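You operate a simulated robot arm through the tools that you are given. There is no shell and no other tool. Be economical: measure what you need, move in short steps, check, and stop when the job is done.

Carry out the task below with a simulated robot arm. There is one attempt and no reset: what you move stays moved.

TASK
Fit the tiles into their numbered wells, then slide the tray back.
Fine: all three, each in the well with its own number; the tray ends next to the score board.

Only the result counts: the job must be done as asked and must still hold three seconds after the hand-in. Knocking over, shifting, dropping, spilling or breaking anything else fails it.

THE ROBOT
A 6-joint arm with a four-finger gripper, fixed in place. Base frame: the origin is at the foot of the arm, x ahead of it, y to its left, z up. Lengths are in mm, angles in rad, forces in N, time in s.
Its first joint turns from -2.897 to 2.897 rad. Payload 3.67 kg.
The tool frame sits at the grasp point between the pads (the TCP): z along the fingers, y along the line on which they close. The tips reach 28 mm beyond it. Largest opening 112 mm; the body of the gripper starts 73 mm behind the TCP.
Orientation is that of the tool frame in the base frame, as a unit quaternion [x, y, z, w]. With the fingers straight down and closing along the base's y, the tool's x points along the base's -x, its y along +y and its z along -z.

THE INTERFACE
- The arm moves only by the tool drive_tool. Its argument "series" is text: rows parted by semicolons, each of 7 numbers parted by spaces: the finger opening in mm, from 0 to 112, then the shift along the tool's x, y, z in mm, then the turn, a rotation vector about the tool's x, y, z in rad. In form: fingers dx dy dz ax ay az; .... A call has 1 to 8 rows; each row is the pose to reach, as a shift and turn from the pose commanded when the call began, along the tool's axes at that moment. Rows are played at 5 a second. More than 50 mm and 0.15 rad between two rows, or a gripper value outside its range, and nothing of the call is played. A pose out of reach is approached as far as the arm can. The call stops where the force on the tool passes 50 N (or 10 N more than at its start, if that is more) or the arm is blocked; 0.2 s more then pass. The fingers move at their own pace and stop on an object; they squeeze with about 28 N. The grip force told is the motor's: it shows also when the fingers shut on nothing. Time passes only in rows, and 0.2 s behind the last, so rows that repeat a pose let the fingers close. The reply holds the time, the measured pose of the TCP, the force on the tool along the base axes, the opening and the grip force, in the units named above and with some noise, with the torque about the TCP (base axes, N m) and any sound that the robot's microphone picked up.
- Cameras (640 x 400 px; columns grow to the right, rows downward): "scene" is fixed at [399.1, -651.1, 1324.5]; the picture's right is [0.97, -0.24, 0.00], its down [-0.10, -0.41, -0.90] and it looks along [0.22, 0.88, -0.43] (base axes); focal length 367 px, centre (320, 200). "wrist" rides on the gripper at [60, -18, -104] in the tool frame; the picture's right is [0.29, 0.96, 0.00], its down [-0.80, 0.24, -0.55] and it looks along [-0.53, 0.16, 0.83] (tool axes); focal length 234 px, centre (320, 200). There is no depth. A picture from a camera that has moved, and an enlarged one, comes with that camera's place and axes in the base frame and with its lens.
- grab_frame(camera): a new picture of that camera. It takes no simulated time.
- zoom(camera, box): a new picture of the part [left, top, right, bottom] of that camera's present view, enlarged. It takes no simulated time.
- job_done(): hands the job in; it is judged then, once.

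Work in short steps. Places have to be worked out from the pictures, the camera data and where the tool is seen: move nearer, look again, correct. Check each grasp and each placing, and mend what went wrong. You have 120 turns and 76 pictures in all, those below and enlarged ones among them. Open the gripper and draw the arm clear of the work before you hand the job in, unless the task says otherwise; then end with one line.

The tools are called by a JSON object that holds its "name" and its "arguments". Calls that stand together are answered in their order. drive_tool: Moves the arm, as the interface text tells. Its arguments: {"type":"object","properties":{"series":{"type":"string"}},"required":["series"]} The other tools are called the same way: grab_frame (camera) takes a picture; zoom (camera, box) takes an enlarged picture of a part of a camera's view; job_done () hands the job in.

At the start:

```text
t: 0.0
tcp_pos: [445.2, 286.6, 1022.4]
tcp_rot: [-0.001, 1.0, 0.0, -0.001]
wrist_force: [0.1, 0.8, -0.5]
ft_torque: [0.01, -0.01, -0.01]
opening: 112.3
finger_force: 0.0
```

scene: 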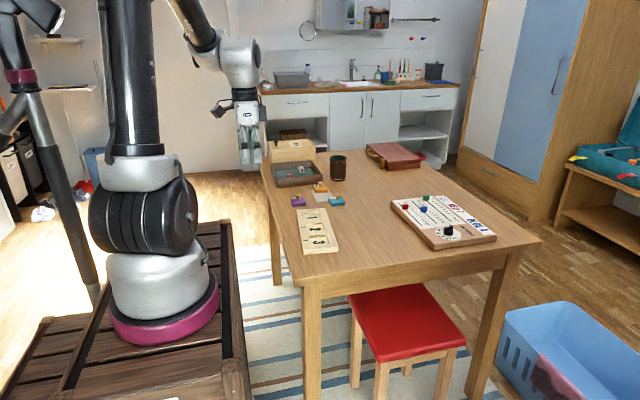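
wrist: 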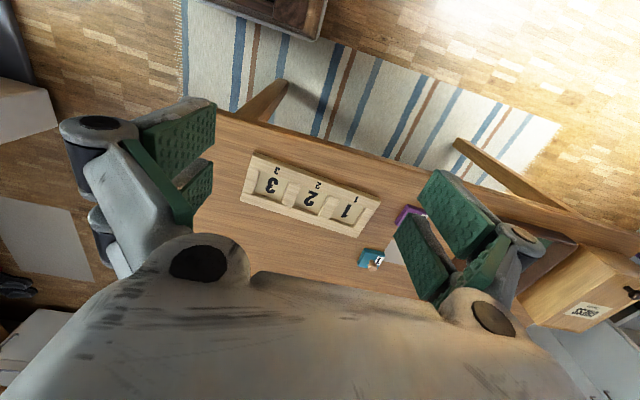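

I'll start by enlarging the work area to see the tiles, the tray and the score board.

{"name": "zoom", "arguments": {"camera": "scene", "box": [260, 130, 400, 260]}}

{"name": "zoom", "arguments": {"camera": "scene", "box": [370, 170, 510, 260]}}

{"name": "zoom", "arguments": {"camera": "wrist", "box": [230, 140, 430, 290]}}

```text
3.08 times, centred on (330, 195) of scene
camera zoom: at [399.1, -651.1, 1324.5], right [0.97, -0.24, 0.0], down [-0.1, -0.41, -0.9], along [0.22, 0.88, -0.43], focal length 1129 px, centre (289, 215)
```

zoom: 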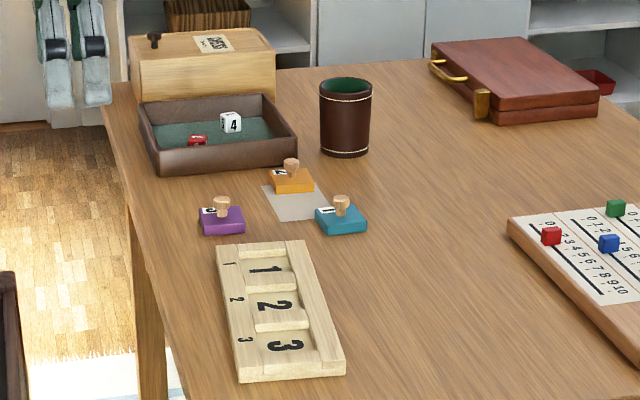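

```text
4.44 times, centred on (440, 215) of scene
camera zoom: at [399.1, -651.1, 1324.5], right [0.97, -0.24, 0.0], down [-0.1, -0.41, -0.9], along [0.22, 0.88, -0.43], focal length 1631 px, centre (-213, 133)
```

zoom: 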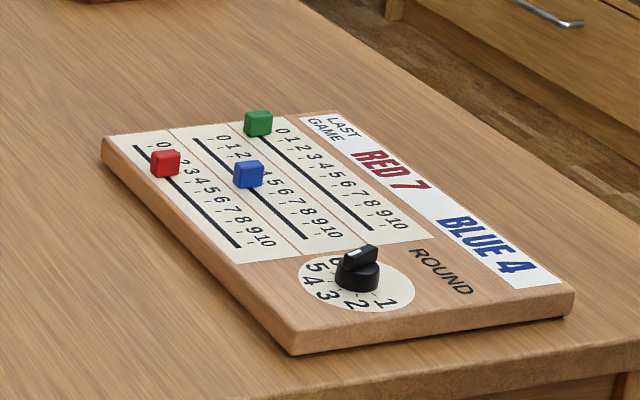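

```text
2.67 times, centred on (330, 215) of wrist
camera zoom: at [386.5, 267.1, 1127.9], right [-0.29, 0.96, 0.0], down [0.8, 0.24, 0.55], along [0.53, 0.16, -0.83], focal length 624 px, centre (293, 160)
```

zoom: 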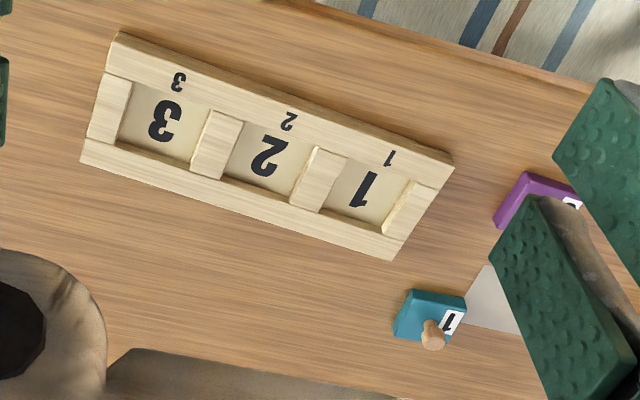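

The wells run along y, with the tray at about x 565–690, y 185–445, z≈758. The tiles are near (611,515), (744,487) and (715,603), and the score board's left edge is at x≈922. I'll move above the tiles to read their numbers.

{"name": "drive_tool", "arguments": {"series": "112 -29 25 9 0 0 0;112 -58 50 18 0 0 0;112 -87 75 27 0 0 0;112 -116 100 36 0 0 0;112 -145 125 45 0 0 0;112 -174 150 54 0 0 0;112 -203 175 63 0 0 0;112 -232 200 72 0 0 0"}}

{"name": "grab_frame", "arguments": {"camera": "wrist"}}

```text
t: 1.8
tcp_pos: [676.6, 486.4, 950.8]
tcp_rot: [0.0, 1.0, 0.0, -0.001]
wrist_force: [-1.1, -0.4, 0.0]
ft_torque: [-0.01, -0.02, -0.01]
opening: 112.2
finger_force: 0.2
```

```text
70 pictures are left
camera wrist: at [618.7, 467.0, 1056.0], right [-0.29, 0.96, 0.0], down [0.8, 0.24, 0.55], along [0.53, 0.16, -0.83], focal length 234 px, centre (320, 200)
```

wrist: 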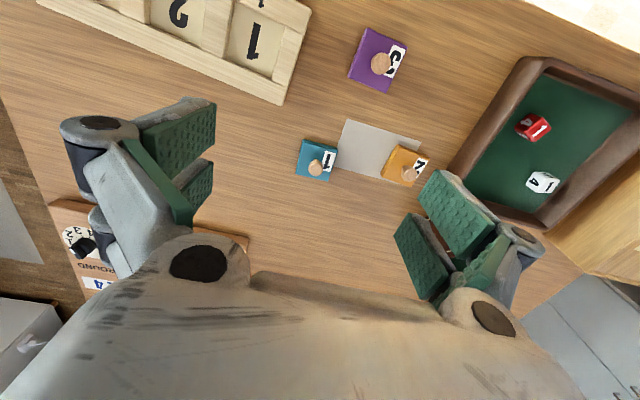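

{"name": "zoom", "arguments": {"camera": "wrist", "box": [280, 20, 440, 200]}}

{"name": "zoom", "arguments": {"camera": "wrist", "box": [120, 0, 320, 110]}}

```text
2.22 times, centred on (360, 110) of wrist
camera zoom: at [618.7, 467.0, 1056.0], right [-0.29, 0.96, 0.0], down [0.8, 0.24, 0.55], along [0.53, 0.16, -0.83], focal length 520 px, centre (231, 400)
```

zoom: 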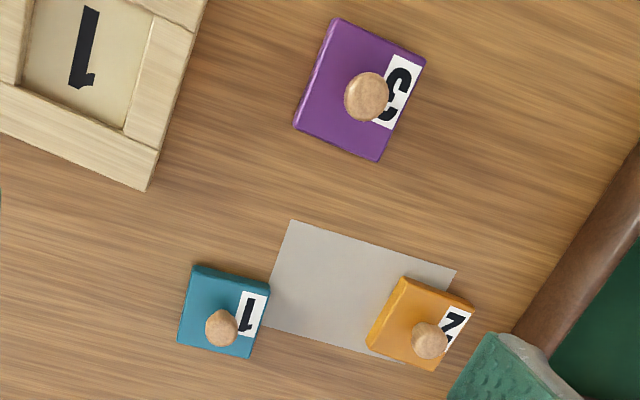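

```text
3.20 times, centred on (220, 55) of wrist
camera zoom: at [618.7, 467.0, 1056.0], right [-0.29, 0.96, 0.0], down [0.8, 0.24, 0.55], along [0.53, 0.16, -0.83], focal length 749 px, centre (640, 664)
```

zoom: 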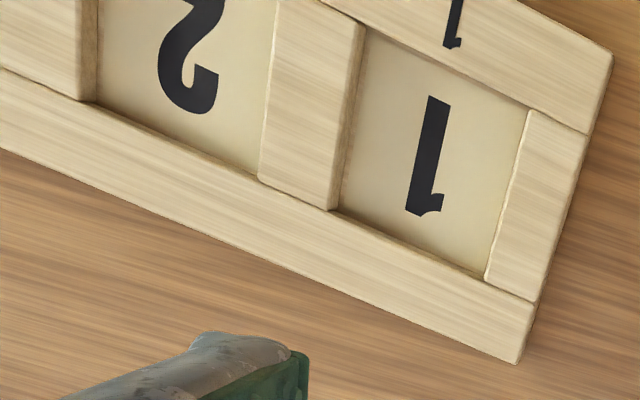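

The tiles read teal 1, orange 2 and purple 3. Triangulating gives a tile top at z≈747 and a tray top at z≈761. I'll drop above the teal tile for a closer look.

{"name": "drive_tool", "arguments": {"series": "112 -20 4 28 0 0 0;80 -40 8 56 0 0 0;60 -60 12 84 0 0 0;60 -78 15 111 0 0 0"}}

{"name": "grab_frame", "arguments": {"camera": "wrist"}}

{"name": "zoom", "arguments": {"camera": "scene", "box": [280, 150, 380, 220]}}

```text
t: 2.8
tcp_pos: [755.4, 502.2, 840.0]
tcp_rot: [0.0, 1.0, 0.001, 0.0]
wrist_force: [-1.1, -0.8, 1.1]
ft_torque: [-0.02, -0.03, 0.01]
opening: 59.9
finger_force: 0.0
```

```text
67 pictures are left
camera wrist: at [695.3, 482.6, 944.8], right [-0.29, 0.96, 0.0], down [0.8, 0.24, 0.55], along [0.53, 0.16, -0.83], focal length 234 px, centre (320, 200)
```

wrist: 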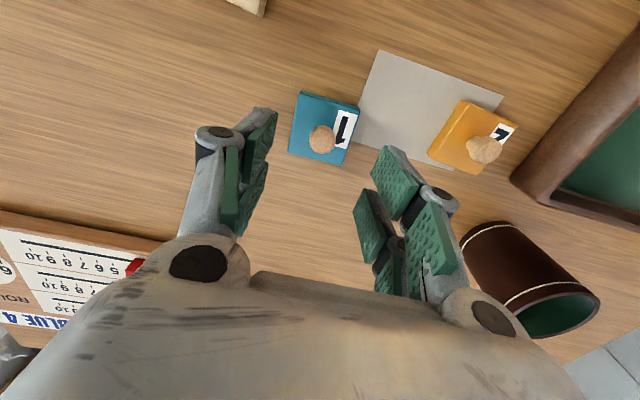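

```text
5.71 times, centred on (330, 185) of scene
camera zoom: at [399.1, -651.1, 1324.5], right [0.97, -0.24, 0.0], down [-0.1, -0.41, -0.9], along [0.22, 0.88, -0.43], focal length 2097 px, centre (263, 286)
```

zoom: 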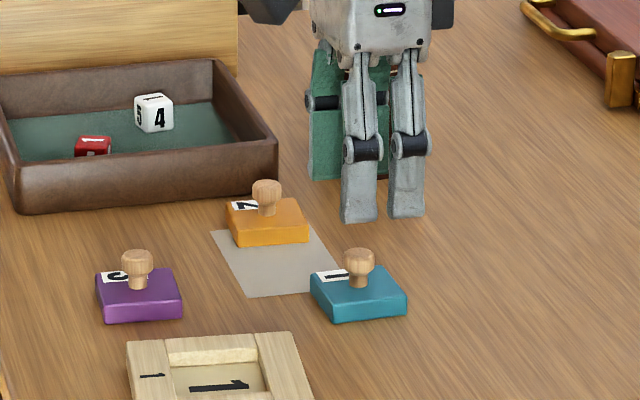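

{"name": "zoom", "arguments": {"camera": "wrist", "box": [270, 70, 390, 190]}}

```text
3.33 times, centred on (330, 130) of wrist
camera zoom: at [695.3, 482.6, 944.8], right [-0.29, 0.96, 0.0], down [0.8, 0.24, 0.55], along [0.53, 0.16, -0.83], focal length 781 px, centre (287, 433)
```

zoom: 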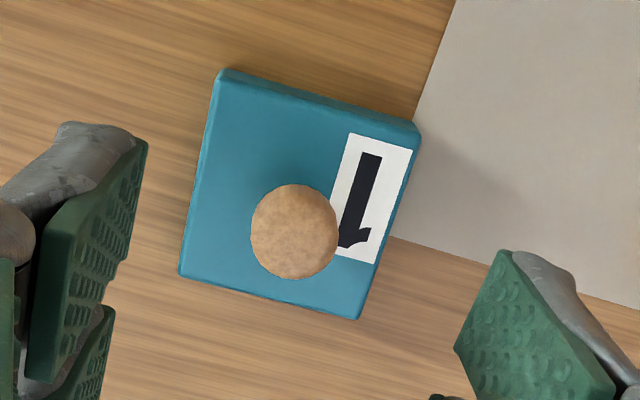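

The teal tile is at about (754,502), yaw about +3°, with its knob cap roughly 20 mm across at z≈770. I'll lower to z≈781 and close on the knob.

{"name": "drive_tool", "arguments": {"series": "60 1.5 0 20 0 0 0;50 1.5 0 40 0 0 0;50 1.5 0 59 0 0 0;50 1.5 0 59 0 0 0"}}

{"name": "grab_frame", "arguments": {"camera": "wrist"}}

{"name": "zoom", "arguments": {"camera": "scene", "box": [300, 160, 380, 220]}}

```text
t: 3.8
tcp_pos: [753.2, 501.9, 780.9]
tcp_rot: [-0.001, 1.0, 0.001, -0.001]
wrist_force: [0.3, 0.3, -0.2]
ft_torque: [0.01, 0.02, 0.01]
opening: 49.9
finger_force: 0.1
```

```text
64 pictures are left
camera wrist: at [694.6, 482.6, 885.5], right [-0.29, 0.96, 0.0], down [0.8, 0.24, 0.55], along [0.53, 0.16, -0.83], focal length 234 px, centre (320, 200)
```

wrist: 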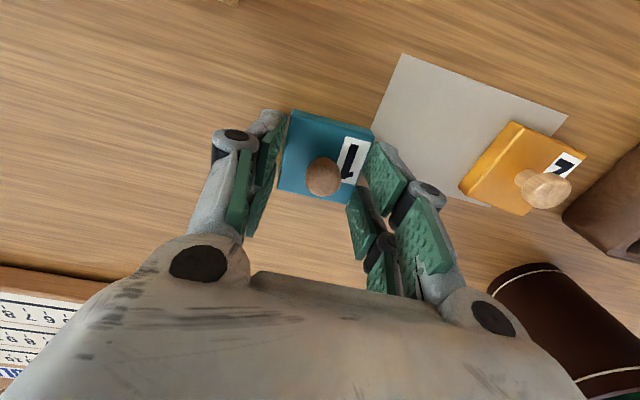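

```text
6.67 times, centred on (340, 190) of scene
camera zoom: at [399.1, -651.1, 1324.5], right [0.97, -0.24, 0.0], down [-0.1, -0.41, -0.9], along [0.22, 0.88, -0.43], focal length 2446 px, centre (187, 267)
```

zoom: 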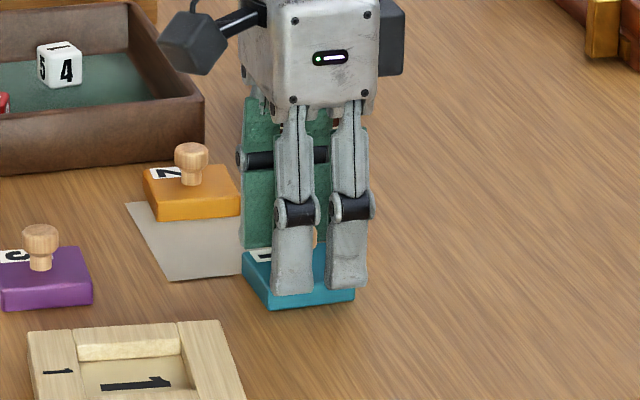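

The knob sits between the pads, centred in x and y. I'll close and then lift slightly.

{"name": "drive_tool", "arguments": {"series": "10 0 0 0 0 0 0;10 0 0 0 0 0 0;10 0 0 0 0 0 0;10 0 0 -10 0 0 0;10 0 0 -30 0 0 0;10 0 0 -60 0 0 0"}}

{"name": "grab_frame", "arguments": {"camera": "wrist"}}

```text
t: 5.2
tcp_pos: [753.3, 499.6, 839.5]
tcp_rot: [-0.001, 1.0, 0.0, 0.0]
wrist_force: [0.9, 0.3, -0.6]
ft_torque: [0.02, 0.02, -0.01]
opening: 16.1
finger_force: 27.8
```

```text
62 pictures are left
camera wrist: at [694.8, 482.2, 945.3], right [-0.29, 0.96, 0.0], down [0.8, 0.24, 0.55], along [0.53, 0.16, -0.83], focal length 234 px, centre (320, 200)
```

wrist: 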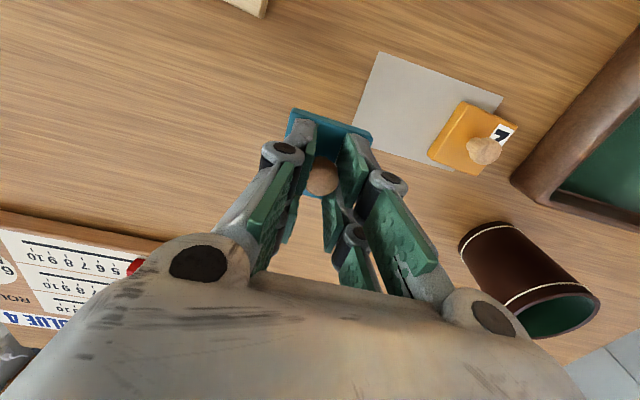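

The tile is held (opening 16.1 mm, grip 27.8 N). I'll turn it about −8.5° to match the tray's yaw and move beside the tray to measure it.

{"name": "drive_tool", "arguments": {"series": "10 5 -35 -10 0 0 0.05;10 10 -70 -20 0 0 0.1;10 15 -105 -30 0 0 0.15;10 15 -140 -30 0 0 0.15"}}

{"name": "grab_frame", "arguments": {"camera": "wrist"}}

```text
t: 6.2
tcp_pos: [737.4, 362.2, 870.2]
tcp_rot: [0.074, 0.997, 0.0, -0.001]
wrist_force: [-0.8, 0.1, 0.0]
ft_torque: [-0.03, -0.01, -0.02]
opening: 15.8
finger_force: 28.6
```

```text
61 pictures are left
camera wrist: at [677.3, 351.6, 975.8], right [-0.14, 0.99, 0.0], down [0.82, 0.12, 0.55], along [0.55, 0.08, -0.83], focal length 234 px, centre (320, 200)
```

wrist: 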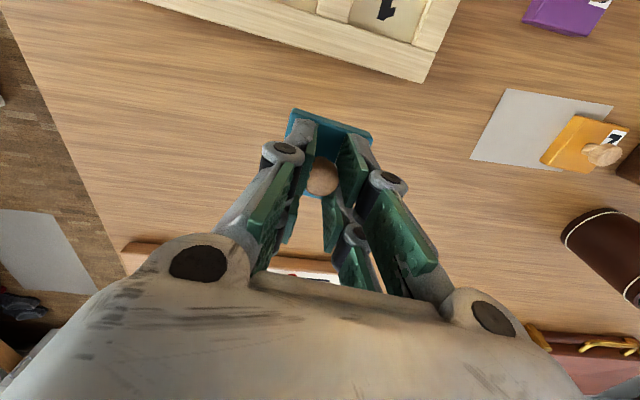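

{"name": "drive_tool", "arguments": {"series": "10 40 -6 -15 0 0 0;10 79 -12 -30 0 0 0"}}

{"name": "grab_frame", "arguments": {"camera": "wrist"}}

{"name": "zoom", "arguments": {"camera": "wrist", "box": [100, 0, 440, 200]}}

```text
t: 6.8
tcp_pos: [657.3, 360.3, 899.6]
tcp_rot: [0.076, 0.997, 0.0, -0.001]
wrist_force: [-0.1, 0.0, 0.0]
ft_torque: [0.02, 0.03, -0.01]
opening: 16.1
finger_force: 28.1
```

```text
60 pictures are left
camera wrist: at [597.1, 351.1, 1005.1], right [-0.14, 0.99, 0.0], down [0.82, 0.12, 0.55], along [0.55, 0.08, -0.83], focal length 234 px, centre (320, 200)
```

wrist: 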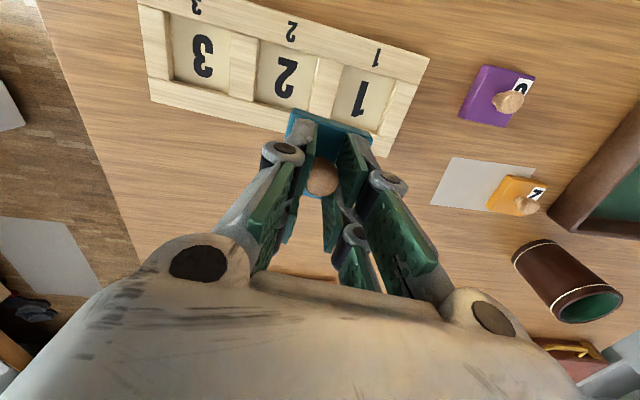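

```text
1.88 times, centred on (270, 100) of wrist
camera zoom: at [597.1, 351.1, 1005.1], right [-0.14, 0.99, 0.0], down [0.82, 0.12, 0.55], along [0.55, 0.08, -0.83], focal length 441 px, centre (414, 388)
```

zoom: 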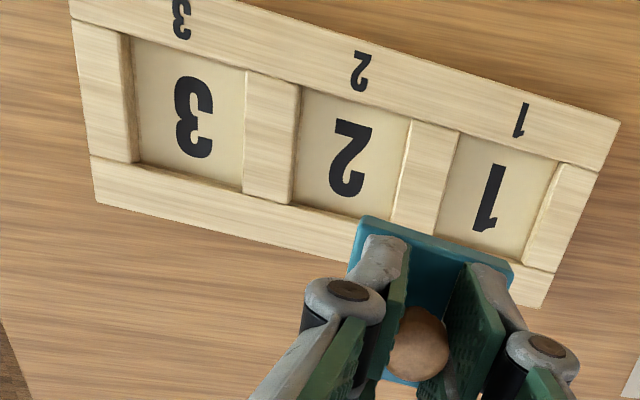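

Well 1's centre comes out near (637,400) with tray yaw about −5.5°. The tile edge looks turned slightly more than that, so I'll zoom in to check it.

{"name": "zoom", "arguments": {"camera": "wrist", "box": [250, 60, 410, 210]}}

```text
2.67 times, centred on (330, 135) of wrist
camera zoom: at [597.1, 351.1, 1005.1], right [-0.14, 0.99, 0.0], down [0.82, 0.12, 0.55], along [0.55, 0.08, -0.83], focal length 624 px, centre (293, 373)
```

zoom: 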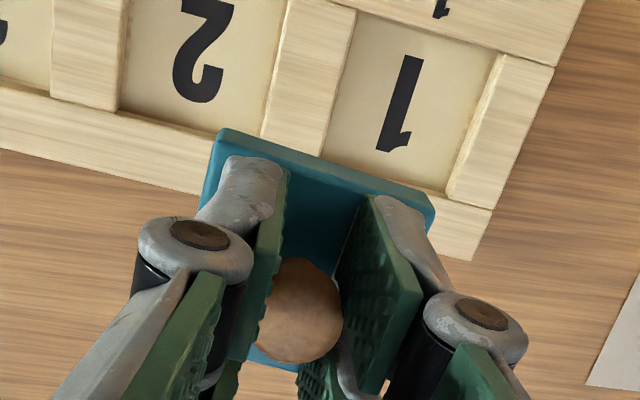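

{"name": "zoom", "arguments": {"camera": "scene", "box": [270, 140, 370, 220]}}

```text
5.00 times, centred on (320, 180) of scene
camera zoom: at [399.1, -651.1, 1324.5], right [0.97, -0.24, 0.0], down [-0.1, -0.41, -0.9], along [0.22, 0.88, -0.43], focal length 1835 px, centre (320, 300)
```

zoom: 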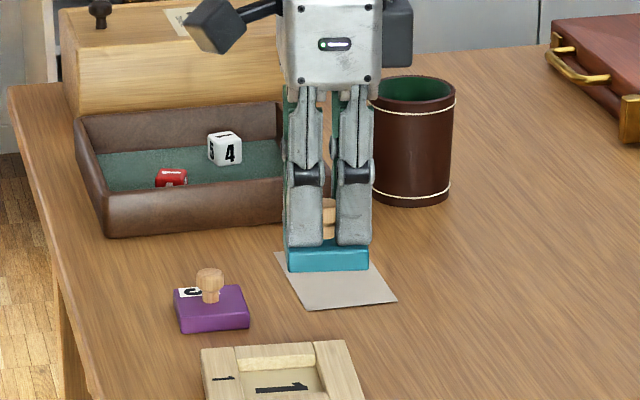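

The scene view shows the tile level but turned to about −12.5°, so it slipped about −6° in the grip. I'll turn back +0.12 rad and hover above well 1.

{"name": "drive_tool", "arguments": {"series": "10 13 18 10 0 0 -0.06;10 27.2 35.7 25 0 0 -0.12;10 27.2 35.7 55 0 0 -0.12"}}

{"name": "zoom", "arguments": {"camera": "scene", "box": [280, 170, 360, 260]}}

{"name": "zoom", "arguments": {"camera": "wrist", "box": [230, 20, 430, 210]}}

```text
t: 7.6
tcp_pos: [636.0, 400.1, 845.1]
tcp_rot: [0.015, 1.0, 0.001, -0.001]
wrist_force: [-0.1, -0.3, -0.3]
ft_torque: [0.01, -0.04, 0.04]
opening: 15.8
finger_force: 28.2
```

```text
4.44 times, centred on (320, 215) of scene
camera zoom: at [399.1, -651.1, 1324.5], right [0.97, -0.24, 0.0], down [-0.1, -0.41, -0.9], along [0.22, 0.88, -0.43], focal length 1631 px, centre (320, 133)
```

zoom: 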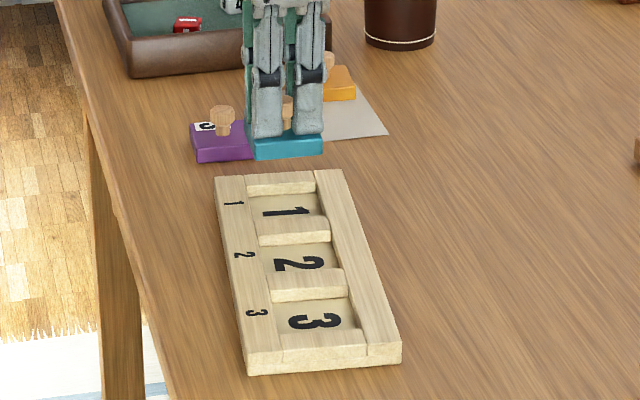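

```text
2.11 times, centred on (330, 115) of wrist
camera zoom: at [577.0, 382.8, 950.7], right [-0.26, 0.97, 0.0], down [0.8, 0.22, 0.55], along [0.53, 0.15, -0.83], focal length 493 px, centre (299, 379)
```

zoom: 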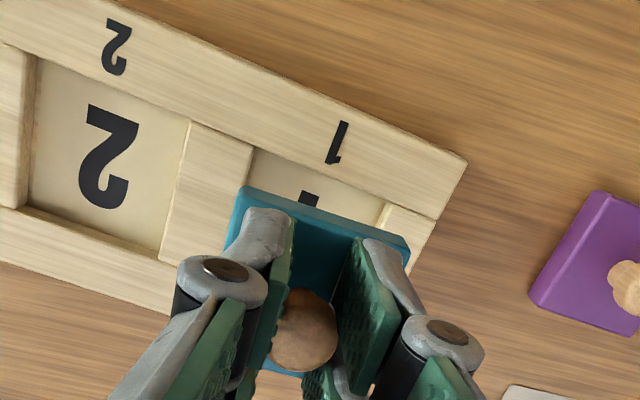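

{"name": "zoom", "arguments": {"camera": "wrist", "box": [290, 80, 380, 150]}}

{"name": "zoom", "arguments": {"camera": "scene", "box": [295, 180, 345, 215]}}

```text
5.71 times, centred on (335, 115) of wrist
camera zoom: at [577.0, 382.8, 950.7], right [-0.26, 0.97, 0.0], down [0.8, 0.22, 0.55], along [0.53, 0.15, -0.83], focal length 1338 px, centre (234, 686)
```

zoom: 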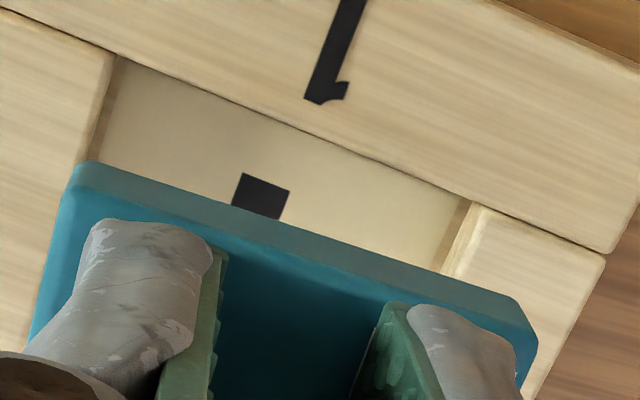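

```text
11.43 times, centred on (320, 198) of scene
camera zoom: at [399.1, -651.1, 1324.5], right [0.97, -0.24, 0.0], down [-0.1, -0.41, -0.9], along [0.22, 0.88, -0.43], focal length 4193 px, centre (320, 229)
```

zoom: 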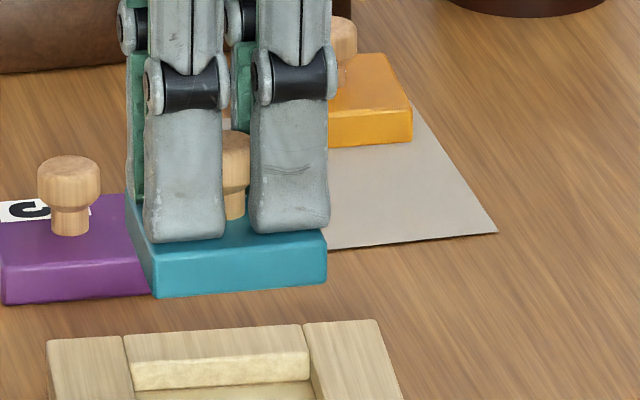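

The tile sits about +3° CCW of the tray and about 1 mm off in x. I'll correct both and lower to just above the rim for another check.

{"name": "drive_tool", "arguments": {"series": "10 -1 -0.2 15 0 0 0.045;10 -1 -0.2 30 0 0 0.045;10 -1 -0.2 42 0 0 0.045"}}

{"name": "zoom", "arguments": {"camera": "wrist", "box": [270, 60, 400, 160]}}

{"name": "zoom", "arguments": {"camera": "scene", "box": [295, 185, 345, 220]}}

```text
t: 8.4
tcp_pos: [637.4, 399.1, 803.3]
tcp_rot: [0.036, 0.999, 0.0, -0.001]
wrist_force: [-0.4, -0.2, -0.3]
ft_torque: [0.0, -0.03, 0.01]
opening: 15.9
finger_force: 28.4
```

```text
4.00 times, centred on (335, 110) of wrist
camera zoom: at [577.9, 385.9, 908.9], right [-0.22, 0.98, 0.0], down [0.81, 0.18, 0.55], along [0.54, 0.12, -0.83], focal length 937 px, centre (260, 560)
```

zoom: 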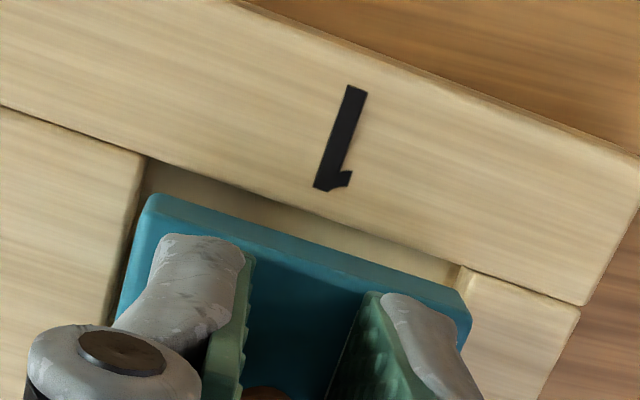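

```text
11.43 times, centred on (320, 202) of scene
camera zoom: at [399.1, -651.1, 1324.5], right [0.97, -0.24, 0.0], down [-0.1, -0.41, -0.9], along [0.22, 0.88, -0.43], focal length 4193 px, centre (320, 171)
```

zoom: 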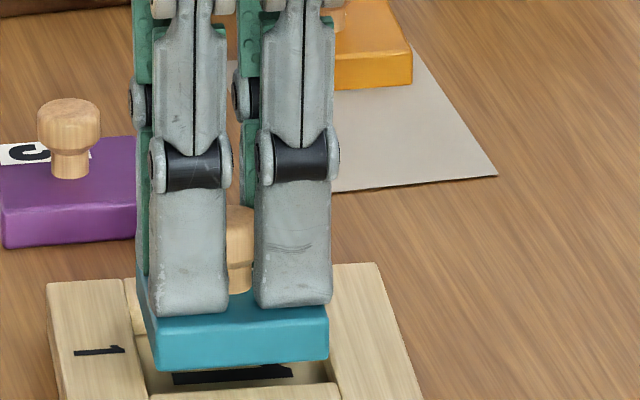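

Yaw now matches within about 1°. The gaps suggest shifting about −1.1 mm in x and −0.4 mm in y. I'll do that and lower gently into the well.

{"name": "drive_tool", "arguments": {"series": "10 1.1 -0.5 0 0 0 0;10 1.1 -0.5 4 0 0 0;10 1.1 -0.5 8 0 0 0;10 1.1 -0.5 10 0 0 0;10 1.1 -0.5 12 0 0 0"}}

{"name": "zoom", "arguments": {"camera": "wrist", "box": [270, 60, 400, 160]}}

{"name": "zoom", "arguments": {"camera": "scene", "box": [295, 185, 345, 220]}}

```text
t: 9.6
tcp_pos: [636.9, 399.3, 792.1]
tcp_rot: [0.038, 0.999, 0.0, -0.001]
wrist_force: [0.1, -0.5, -0.3]
ft_torque: [0.0, 0.0, 0.02]
opening: 15.9
finger_force: 27.9
```

```text
4.00 times, centred on (335, 110) of wrist
camera zoom: at [576.9, 385.5, 896.8], right [-0.22, 0.98, 0.0], down [0.81, 0.18, 0.55], along [0.54, 0.12, -0.83], focal length 937 px, centre (260, 560)
```

zoom: 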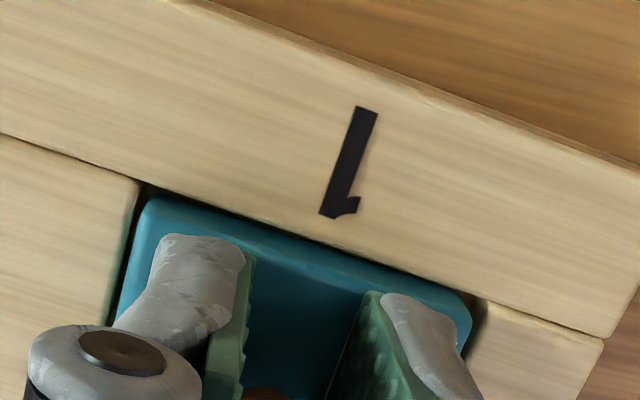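

```text
11.43 times, centred on (320, 202) of scene
camera zoom: at [399.1, -651.1, 1324.5], right [0.97, -0.24, 0.0], down [-0.1, -0.41, -0.9], along [0.22, 0.88, -0.43], focal length 4193 px, centre (320, 171)
```

zoom: 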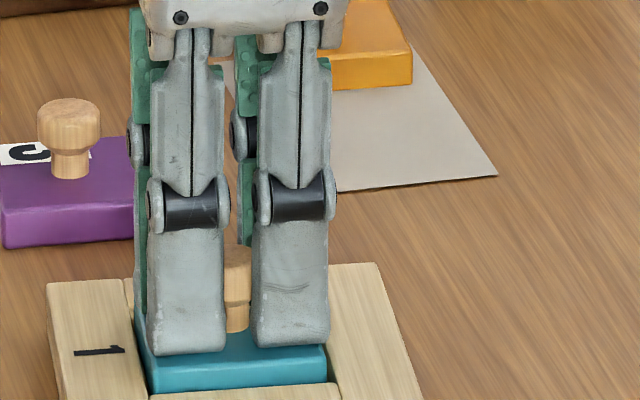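

The tile is entering well 1 with no contact force. I'll continue down in small steps.

{"name": "drive_tool", "arguments": {"series": "10 0 0 2 0 0 0;10 0 0 4 0 0 0;10 0 0 6 0 0 0"}}

{"name": "zoom", "arguments": {"camera": "scene", "box": [295, 185, 345, 220]}}

```text
t: 10.4
tcp_pos: [637.1, 400.6, 788.8]
tcp_rot: [0.037, 0.999, 0.002, 0.001]
wrist_force: [-2.3, -8.1, 39.0]
ft_torque: [-0.33, 0.24, 0.04]
opening: 15.5
finger_force: 27.9
```

```text
11.43 times, centred on (320, 202) of scene
camera zoom: at [399.1, -651.1, 1324.5], right [0.97, -0.24, 0.0], down [-0.1, -0.41, -0.9], along [0.22, 0.88, -0.43], focal length 4193 px, centre (320, 171)
```

zoom: 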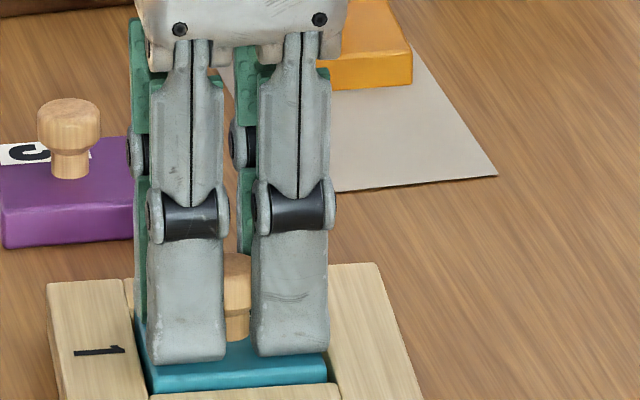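

Contact came at z 788.8, which is plausibly the well floor. I'll ease up 2 mm, open just enough to clear the knob, and retreat upward to check.

{"name": "drive_tool", "arguments": {"series": "10 0 0 3 0 0 0;34 0 0 3 0 0 0;34 0 0 3 0 0 0;34 0 0 -10 0 0 0;34 0 0 -50 0 0 0"}}

{"name": "zoom", "arguments": {"camera": "wrist", "box": [220, 40, 420, 200]}}

{"name": "zoom", "arguments": {"camera": "scene", "box": [285, 180, 355, 230]}}

```text
t: 10.7
tcp_pos: [638.0, 401.7, 788.2]
tcp_rot: [0.036, 0.999, 0.003, 0.001]
wrist_force: [-0.7, -2.7, 17.4]
ft_torque: [-0.17, 0.16, 0.05]
opening: 15.6
finger_force: 27.9
stopped in row 1: the force on the tool passed its limit at 56 N (the readings are from after the stop); the commanded pose is now the measured one
```

```text
2.50 times, centred on (320, 120) of wrist
camera zoom: at [577.5, 386.8, 893.4], right [-0.22, 0.98, 0.0], down [0.81, 0.18, 0.56], along [0.54, 0.13, -0.83], focal length 585 px, centre (320, 400)
```

zoom: 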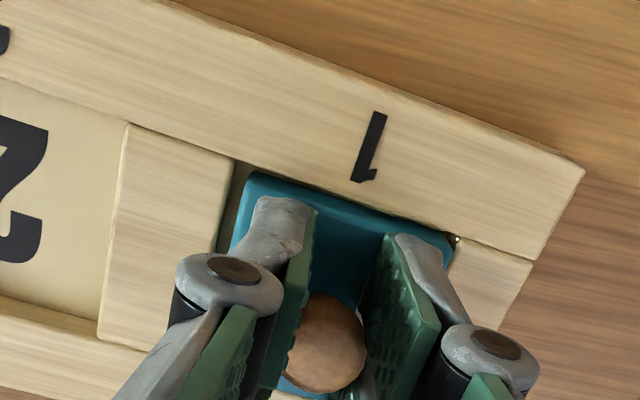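

```text
8.00 times, centred on (320, 205) of scene
camera zoom: at [399.1, -651.1, 1324.5], right [0.97, -0.24, 0.0], down [-0.1, -0.41, -0.9], along [0.22, 0.88, -0.43], focal length 2935 px, centre (320, 160)
```

zoom: 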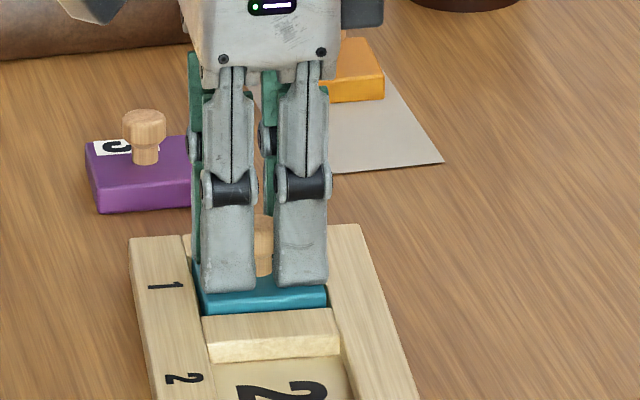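

I pressed instead of lifting (tool z points down), and the stop caught it. The tile looks crowded against the +y wall, so I'll lift about 5 mm, shift −y, and lower again gently.

{"name": "drive_tool", "arguments": {"series": "10 0 0 -4 0 0 0;10 0.5 -3 -5 0 0 0;10 0.5 -3 -5 0 0 0"}}

{"name": "zoom", "arguments": {"camera": "wrist", "box": [260, 60, 400, 170]}}

```text
t: 11.5
tcp_pos: [637.5, 399.0, 791.8]
tcp_rot: [0.037, 0.999, 0.003, 0.0]
wrist_force: [-1.2, 1.3, -0.4]
ft_torque: [0.04, 0.0, 0.01]
opening: 15.7
finger_force: 27.8
```

```text
3.64 times, centred on (330, 115) of wrist
camera zoom: at [576.4, 383.7, 896.5], right [-0.22, 0.98, 0.0], down [0.81, 0.18, 0.56], along [0.54, 0.12, -0.83], focal length 852 px, centre (284, 509)
```

zoom: 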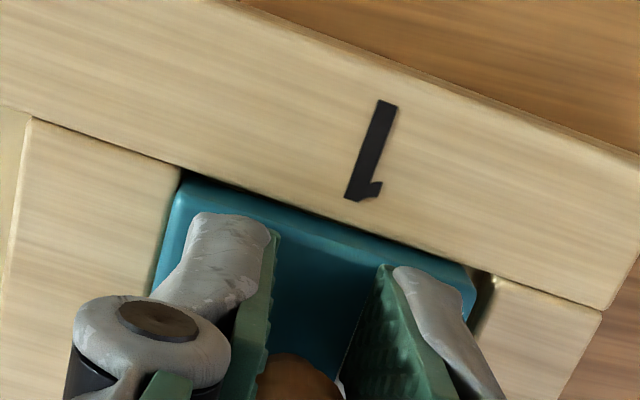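

{"name": "drive_tool", "arguments": {"series": "10 0 0.8 0 0 0 0;10 0 0.8 1.5 0 0 0;10 0 0.8 3 0 0 0;10 0 0.8 4 0 0 0"}}

{"name": "zoom", "arguments": {"camera": "wrist", "box": [260, 60, 400, 170]}}

```text
t: 12.5
tcp_pos: [636.6, 398.5, 788.0]
tcp_rot: [0.037, 0.999, 0.002, 0.0]
wrist_force: [-2.4, -1.8, 7.9]
ft_torque: [-0.1, 0.08, 0.04]
opening: 15.9
finger_force: 28.0
```

```text
3.64 times, centred on (330, 115) of wrist
camera zoom: at [576.5, 384.1, 893.7], right [-0.22, 0.98, 0.0], down [0.81, 0.18, 0.56], along [0.54, 0.12, -0.83], focal length 852 px, centre (284, 509)
```

zoom: 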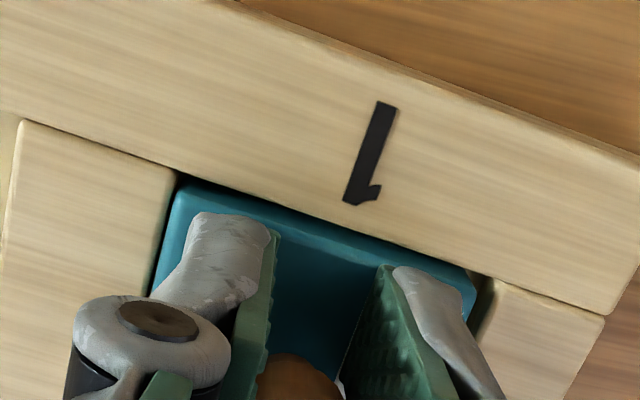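

Contact is again at z≈788 with clear gaps on both sides, so the tile is on the floor. I'll release and rise.

{"name": "drive_tool", "arguments": {"series": "32 0 0 0 0 0 0;32 0 0 0 0 0 0;32 0 0 -10 0 0 0;32 0 0 -40 0 0 0;50 0 0 -80 0 0 0"}}

{"name": "grab_frame", "arguments": {"camera": "wrist"}}

{"name": "zoom", "arguments": {"camera": "scene", "box": [270, 160, 370, 260]}}

```text
t: 13.7
tcp_pos: [636.8, 398.9, 867.8]
tcp_rot: [0.037, 0.999, 0.0, 0.0]
wrist_force: [0.3, 0.4, -0.9]
ft_torque: [-0.02, 0.0, 0.01]
opening: 50.1
finger_force: 0.1
```

```text
43 pictures are left
camera wrist: at [577.3, 384.8, 972.8], right [-0.22, 0.98, 0.0], down [0.81, 0.18, 0.55], along [0.54, 0.12, -0.83], focal length 234 px, centre (320, 200)
```

wrist: 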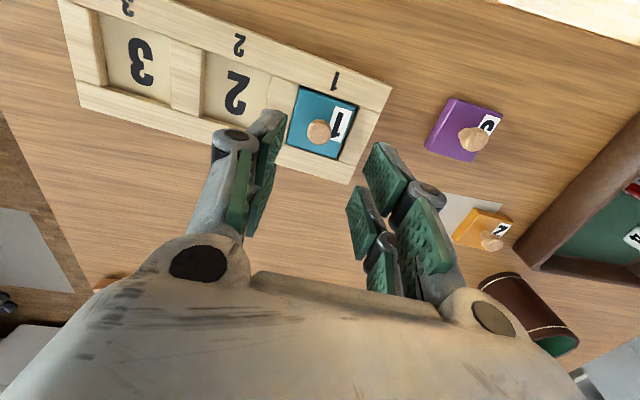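

```text
4.00 times, centred on (320, 210) of scene
camera zoom: at [399.1, -651.1, 1324.5], right [0.97, -0.24, 0.0], down [-0.1, -0.41, -0.9], along [0.22, 0.88, -0.43], focal length 1468 px, centre (320, 160)
```

zoom: 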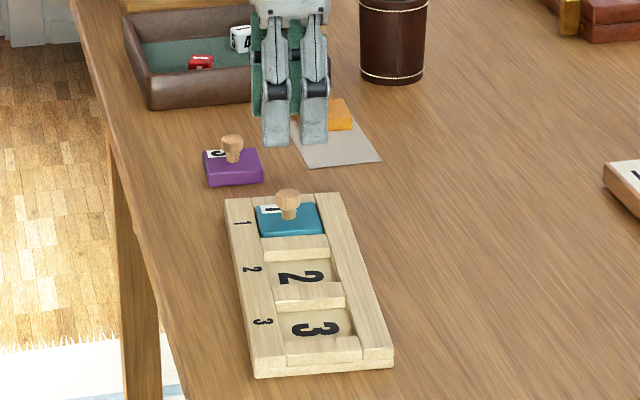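

Tile 1 is seated. Next is the purple tile (3) at about (616,533), so I'll move above it.

{"name": "drive_tool", "arguments": {"series": "50 8 35 0 0 0 0;50 16 70 10 0 0 0;50 24 105 20 0 0 0;50 30.3 132 38 0 0 0"}}

{"name": "zoom", "arguments": {"camera": "wrist", "box": [250, 60, 410, 200]}}

```text
t: 14.7
tcp_pos: [615.9, 532.3, 831.5]
tcp_rot: [0.036, 0.999, 0.002, 0.001]
wrist_force: [0.3, -1.2, 0.7]
ft_torque: [0.02, -0.04, 0.02]
opening: 49.7
finger_force: 0.0
```

```text
2.86 times, centred on (330, 130) of wrist
camera zoom: at [556.8, 517.0, 935.7], right [-0.22, 0.98, 0.0], down [0.81, 0.18, 0.56], along [0.54, 0.12, -0.83], focal length 669 px, centre (291, 400)
```

zoom: 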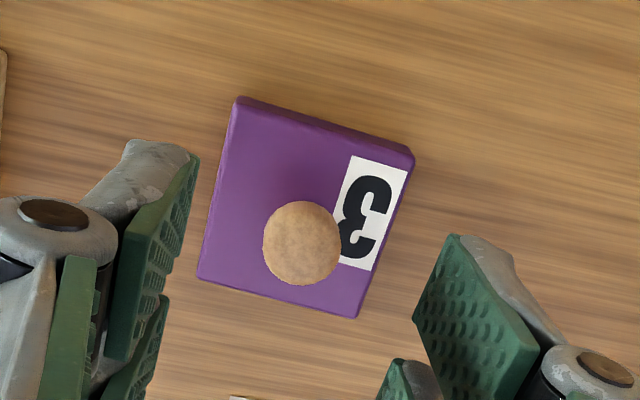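

The knob is at (616.5,533.3) and the tile yaw is about −4.5°, matching the gripper. I'll lower, grip and lift.

{"name": "drive_tool", "arguments": {"series": "50 -0.5 1 25 0 0 0;50 -0.5 1 50 0 0 0;10 -0.5 1 50 0 0 0;10 -0.5 1 50 0 0 0;10 -0.5 1 50 0 0 0;10 -0.5 1 40 0 0 0;10 -0.5 1 0 0 0 0"}}

{"name": "zoom", "arguments": {"camera": "wrist", "box": [250, 60, 410, 200]}}

```text
t: 16.3
tcp_pos: [617.9, 532.9, 830.1]
tcp_rot: [0.036, 0.999, 0.002, 0.001]
wrist_force: [-0.7, 0.5, -0.3]
ft_torque: [-0.01, -0.01, 0.0]
opening: 16.2
finger_force: 27.9
```

```text
2.86 times, centred on (330, 130) of wrist
camera zoom: at [557.0, 519.1, 935.2], right [-0.22, 0.98, 0.0], down [0.81, 0.18, 0.55], along [0.54, 0.12, -0.83], focal length 669 px, centre (291, 400)
```

zoom: 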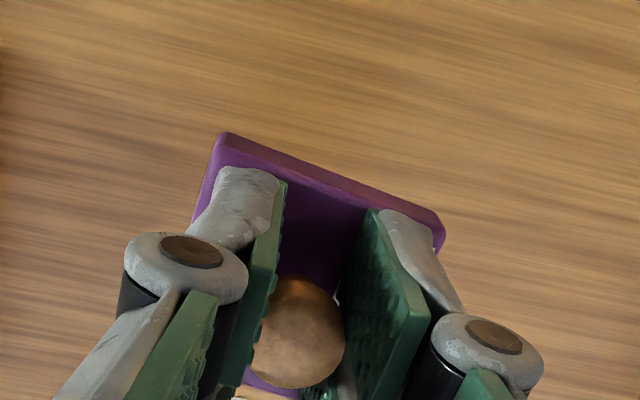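

The purple tile is held in the same attitude as teal was. I'll carry it high over the tray to above well 3.

{"name": "drive_tool", "arguments": {"series": "10 0 0 -40 0 0 0;10 -4 -48 -40 0 0 0;10 -9 -96 -40 0 0 0;10 -13 -144 -40 0 0 0;10 -18 -192 -40 0 0 0;10 -22 -240 -40 0 0 0;10 -26.6 -289.4 -40 0 0 0;10 -26.6 -289.4 0 0 0 0"}}

{"name": "zoom", "arguments": {"camera": "wrist", "box": [230, 40, 430, 200]}}

```text
t: 18.1
tcp_pos: [621.6, 241.7, 827.8]
tcp_rot: [0.037, 0.999, 0.002, 0.001]
wrist_force: [1.2, 0.2, -0.7]
ft_torque: [0.01, -0.02, -0.01]
opening: 15.8
finger_force: 28.2
```

```text
2.50 times, centred on (330, 120) of wrist
camera zoom: at [561.3, 227.5, 933.6], right [-0.22, 0.98, 0.0], down [0.81, 0.18, 0.56], along [0.54, 0.12, -0.83], focal length 585 px, centre (295, 400)
```

zoom: 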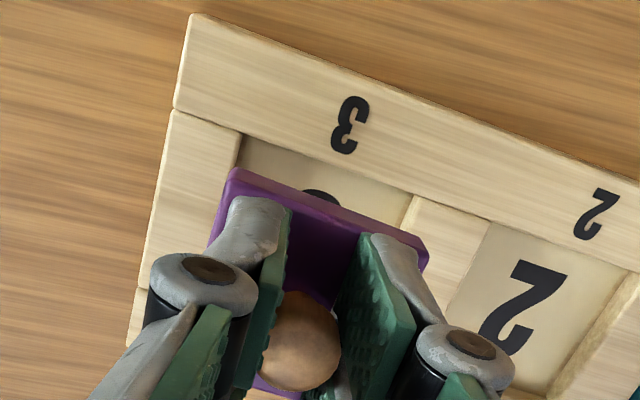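

Well 3's centre is near (621.4,243). I'll shift slightly in +y and lower to just above the rim.

{"name": "drive_tool", "arguments": {"series": "10 0 0.7 12 0 0 0;10 0 0.7 24 0 0 0;10 0 0.7 28 0 0 0"}}

{"name": "zoom", "arguments": {"camera": "wrist", "box": [270, 60, 400, 160]}}

```text
t: 18.9
tcp_pos: [623.5, 244.9, 801.5]
tcp_rot: [0.037, 0.999, 0.001, 0.001]
wrist_force: [0.1, -0.4, -0.5]
ft_torque: [0.03, 0.0, 0.0]
opening: 15.7
finger_force: 27.7
```

```text
4.00 times, centred on (335, 110) of wrist
camera zoom: at [561.8, 229.0, 906.0], right [-0.22, 0.98, 0.0], down [0.81, 0.18, 0.56], along [0.54, 0.12, -0.83], focal length 937 px, centre (260, 560)
```

zoom: 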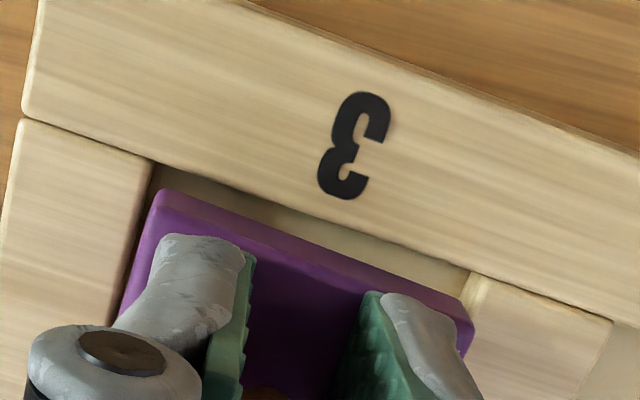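

The purple tile is about 1.7° CW of the well. I'll turn it back slightly, nudge about (−0.5,+0.3), and lower to z≈792.

{"name": "drive_tool", "arguments": {"series": "10 0.5 0.3 0 0 0 -0.03;10 0.5 0.3 4 0 0 -0.03;10 0.5 0.3 8 0 0 -0.03;10 0.5 0.3 9.5 0 0 -0.03"}}

{"name": "zoom", "arguments": {"camera": "wrist", "box": [270, 60, 400, 160]}}

```text
t: 19.9
tcp_pos: [622.5, 245.2, 792.6]
tcp_rot: [0.022, 1.0, 0.003, 0.001]
wrist_force: [-0.3, 0.1, -0.2]
ft_torque: [0.0, -0.02, 0.02]
opening: 15.6
finger_force: 28.8
```

```text
4.00 times, centred on (335, 110) of wrist
camera zoom: at [561.9, 228.0, 897.0], right [-0.25, 0.97, 0.0], down [0.81, 0.2, 0.56], along [0.54, 0.14, -0.83], focal length 937 px, centre (260, 560)
```

zoom: 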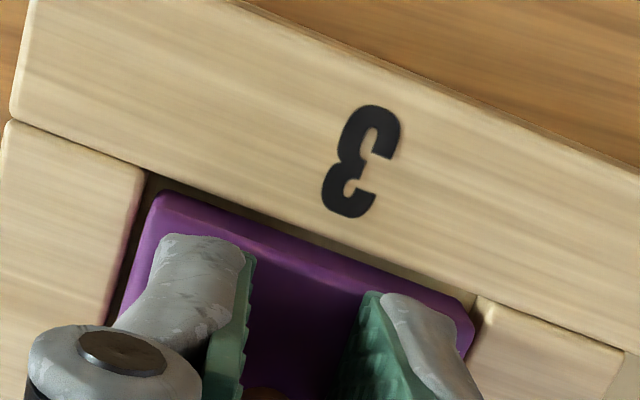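

{"name": "drive_tool", "arguments": {"series": "10 0.5 0 0 0 0 0;10 0.5 0 2 0 0 0;10 0.5 0 3.5 0 0 0;10 0.5 0 5 0 0 0"}}

{"name": "zoom", "arguments": {"camera": "wrist", "box": [270, 60, 400, 160]}}

```text
t: 20.9
tcp_pos: [621.8, 244.0, 787.8]
tcp_rot: [0.021, 1.0, 0.003, 0.002]
wrist_force: [-3.2, -1.8, 28.0]
ft_torque: [-0.17, 0.24, 0.0]
opening: 15.7
finger_force: 28.3
```

```text
4.00 times, centred on (335, 110) of wrist
camera zoom: at [561.4, 228.1, 893.5], right [-0.25, 0.97, 0.0], down [0.81, 0.2, 0.56], along [0.54, 0.14, -0.83], focal length 937 px, centre (260, 560)
```

zoom: 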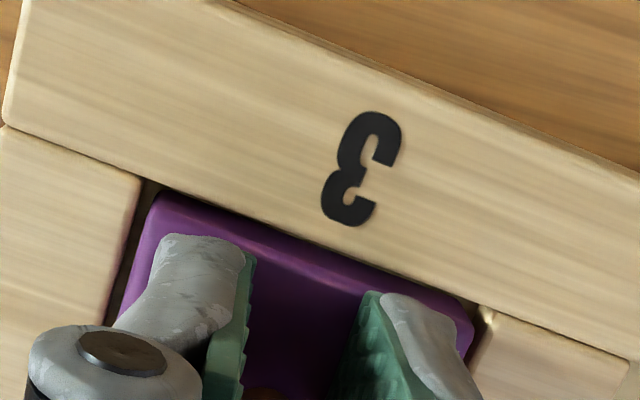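

Contact is at z≈788, same as tile 1, with gaps all round. I'll relieve the pressure, release and rise.

{"name": "drive_tool", "arguments": {"series": "10 0 0 -1 0 0 0;32 0 0 -1 0 0 0;32 0 0 -1 0 0 0;32 0 0 -12 0 0 0;32 0 0 -45 0 0 0;50 0 0 -85 0 0 0"}}

{"name": "grab_frame", "arguments": {"camera": "wrist"}}

{"name": "zoom", "arguments": {"camera": "scene", "box": [270, 160, 370, 260]}}

```text
t: 22.3
tcp_pos: [621.1, 242.7, 871.2]
tcp_rot: [0.022, 1.0, 0.001, 0.001]
wrist_force: [0.9, -0.2, -0.7]
ft_torque: [-0.03, 0.02, -0.02]
opening: 50.1
finger_force: 0.1
```

```text
35 pictures are left
camera wrist: at [561.7, 227.1, 976.5], right [-0.25, 0.97, 0.0], down [0.81, 0.2, 0.55], along [0.54, 0.14, -0.83], focal length 234 px, centre (320, 200)
```

wrist: 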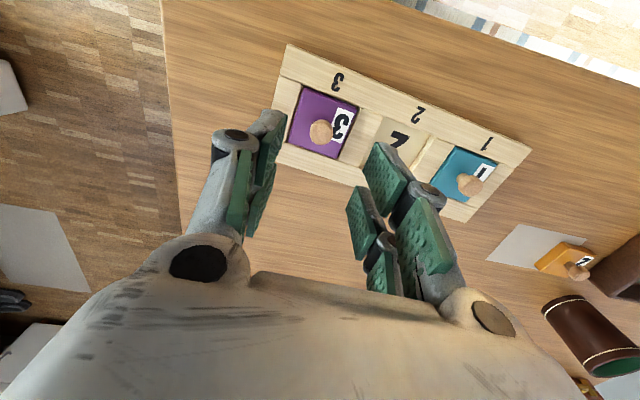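

```text
4.00 times, centred on (320, 210) of scene
camera zoom: at [399.1, -651.1, 1324.5], right [0.97, -0.24, 0.0], down [-0.1, -0.41, -0.9], along [0.22, 0.88, -0.43], focal length 1468 px, centre (320, 160)
```

zoom: 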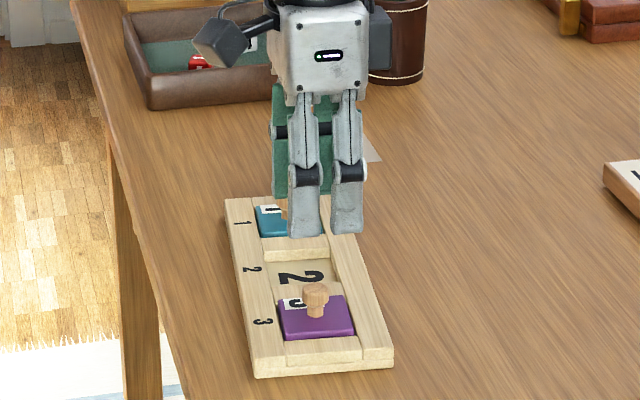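

Tiles 1 and 3 are seated. Well 2 should be near (629,321). Next I'll go above the orange tile near (722,625).

{"name": "drive_tool", "arguments": {"series": "50 -10.6 48.3 0 0 0 0;50 -21.2 96.6 0 0 0 0;50 -31.7 144.9 0 0 0 0;50 -42.3 193.1 0 0 0 0;50 -52.9 241.4 0 0 0 0;50 -63.5 289.7 0 0 0 0;50 -74 338 0 0 0 0;50 -84.6 386.3 0 0 0 0"}}

{"name": "zoom", "arguments": {"camera": "wrist", "box": [230, 40, 430, 200]}}

```text
t: 24.1
tcp_pos: [702.7, 589.3, 868.3]
tcp_rot: [0.022, 1.0, 0.001, -0.001]
wrist_force: [0.7, -0.9, -0.2]
ft_torque: [0.05, 0.04, -0.02]
opening: 49.8
finger_force: 0.1
out of reach, approached as far as the arm can: row 8
```

```text
2.50 times, centred on (330, 120) of wrist
camera zoom: at [643.4, 574.3, 973.8], right [-0.25, 0.97, 0.0], down [0.81, 0.2, 0.55], along [0.54, 0.14, -0.83], focal length 585 px, centre (295, 400)
```

zoom: 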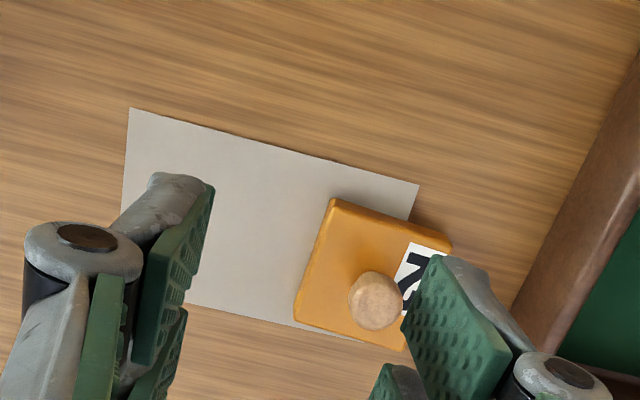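

The reach is limited at that height. The orange knob is at about (724,626) and the tile yaw is about −4°. I'll first descend only, to see where the commanded pose stands.

{"name": "drive_tool", "arguments": {"series": "50 0 0 15 0 0 0;50 0 0 30 0 0 0"}}

```text
t: 24.7
tcp_pos: [704.3, 591.3, 841.6]
tcp_rot: [0.021, 1.0, 0.002, 0.001]
wrist_force: [0.5, 0.5, 0.0]
ft_torque: [0.01, 0.02, -0.02]
opening: 49.8
finger_force: 0.1
```

{"name": "drive_tool", "arguments": {"series": "50 -9 18 10 0 0 0;50 -18 35.5 20 0 0 0"}}

{"name": "zoom", "arguments": {"camera": "wrist", "box": [230, 40, 430, 200]}}

```text
t: 25.3
tcp_pos: [703.5, 594.6, 823.4]
tcp_rot: [0.021, 1.0, 0.002, 0.001]
wrist_force: [-0.3, 0.1, -0.6]
ft_torque: [0.04, -0.01, -0.01]
opening: 49.8
finger_force: 0.0
out of reach, approached as far as the arm can: row 1, 2
```

```text
2.50 times, centred on (330, 120) of wrist
camera zoom: at [644.3, 578.2, 928.0], right [-0.25, 0.97, 0.0], down [0.81, 0.2, 0.56], along [0.54, 0.14, -0.83], focal length 585 px, centre (295, 400)
```

zoom: 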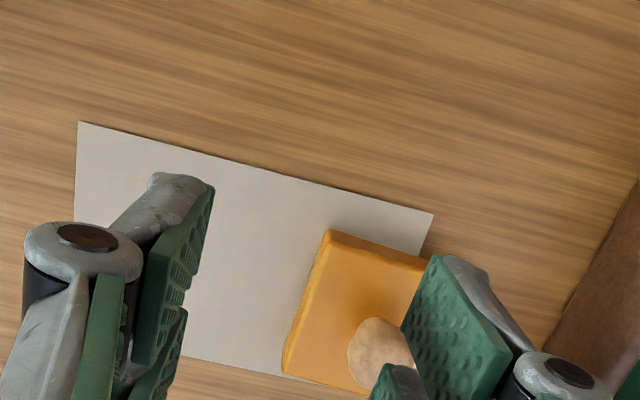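

The arm stops at radius ≈920 mm pointing straight down, and the orange knob is at ≈957. I'll pitch the fingers outward 0.2 rad about the closing axis to gain reach and see how far that goes.

{"name": "drive_tool", "arguments": {"series": "50 0 0 0 0 -0.1 0;50 0 0 0 0 -0.2 0;50 -8.5 16 0 0 -0.2 0;50 -17 32 0 0 -0.2 0"}}

{"name": "grab_frame", "arguments": {"camera": "wrist"}}

```text
t: 26.3
tcp_pos: [716.4, 615.3, 822.5]
tcp_rot: [0.021, 0.995, 0.0, 0.101]
wrist_force: [-0.6, 0.4, -0.6]
ft_torque: [0.02, -0.03, 0.01]
opening: 49.8
finger_force: 0.0
out of reach, approached as far as the arm can: row 4
```

```text
31 pictures are left
camera wrist: at [636.5, 600.5, 913.7], right [-0.24, 0.97, -0.05], down [0.68, 0.21, 0.7], along [0.69, 0.13, -0.71], focal length 234 px, centre (320, 200)
```

wrist: 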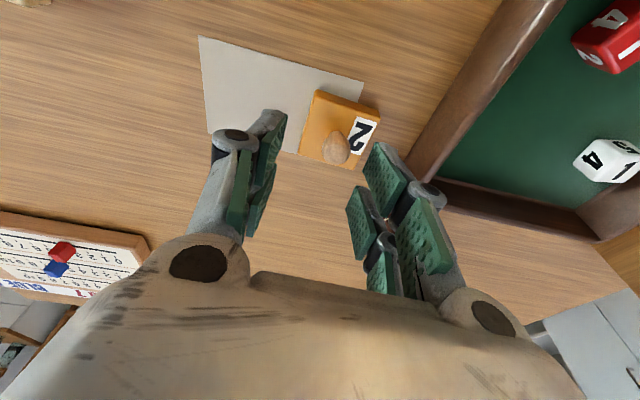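

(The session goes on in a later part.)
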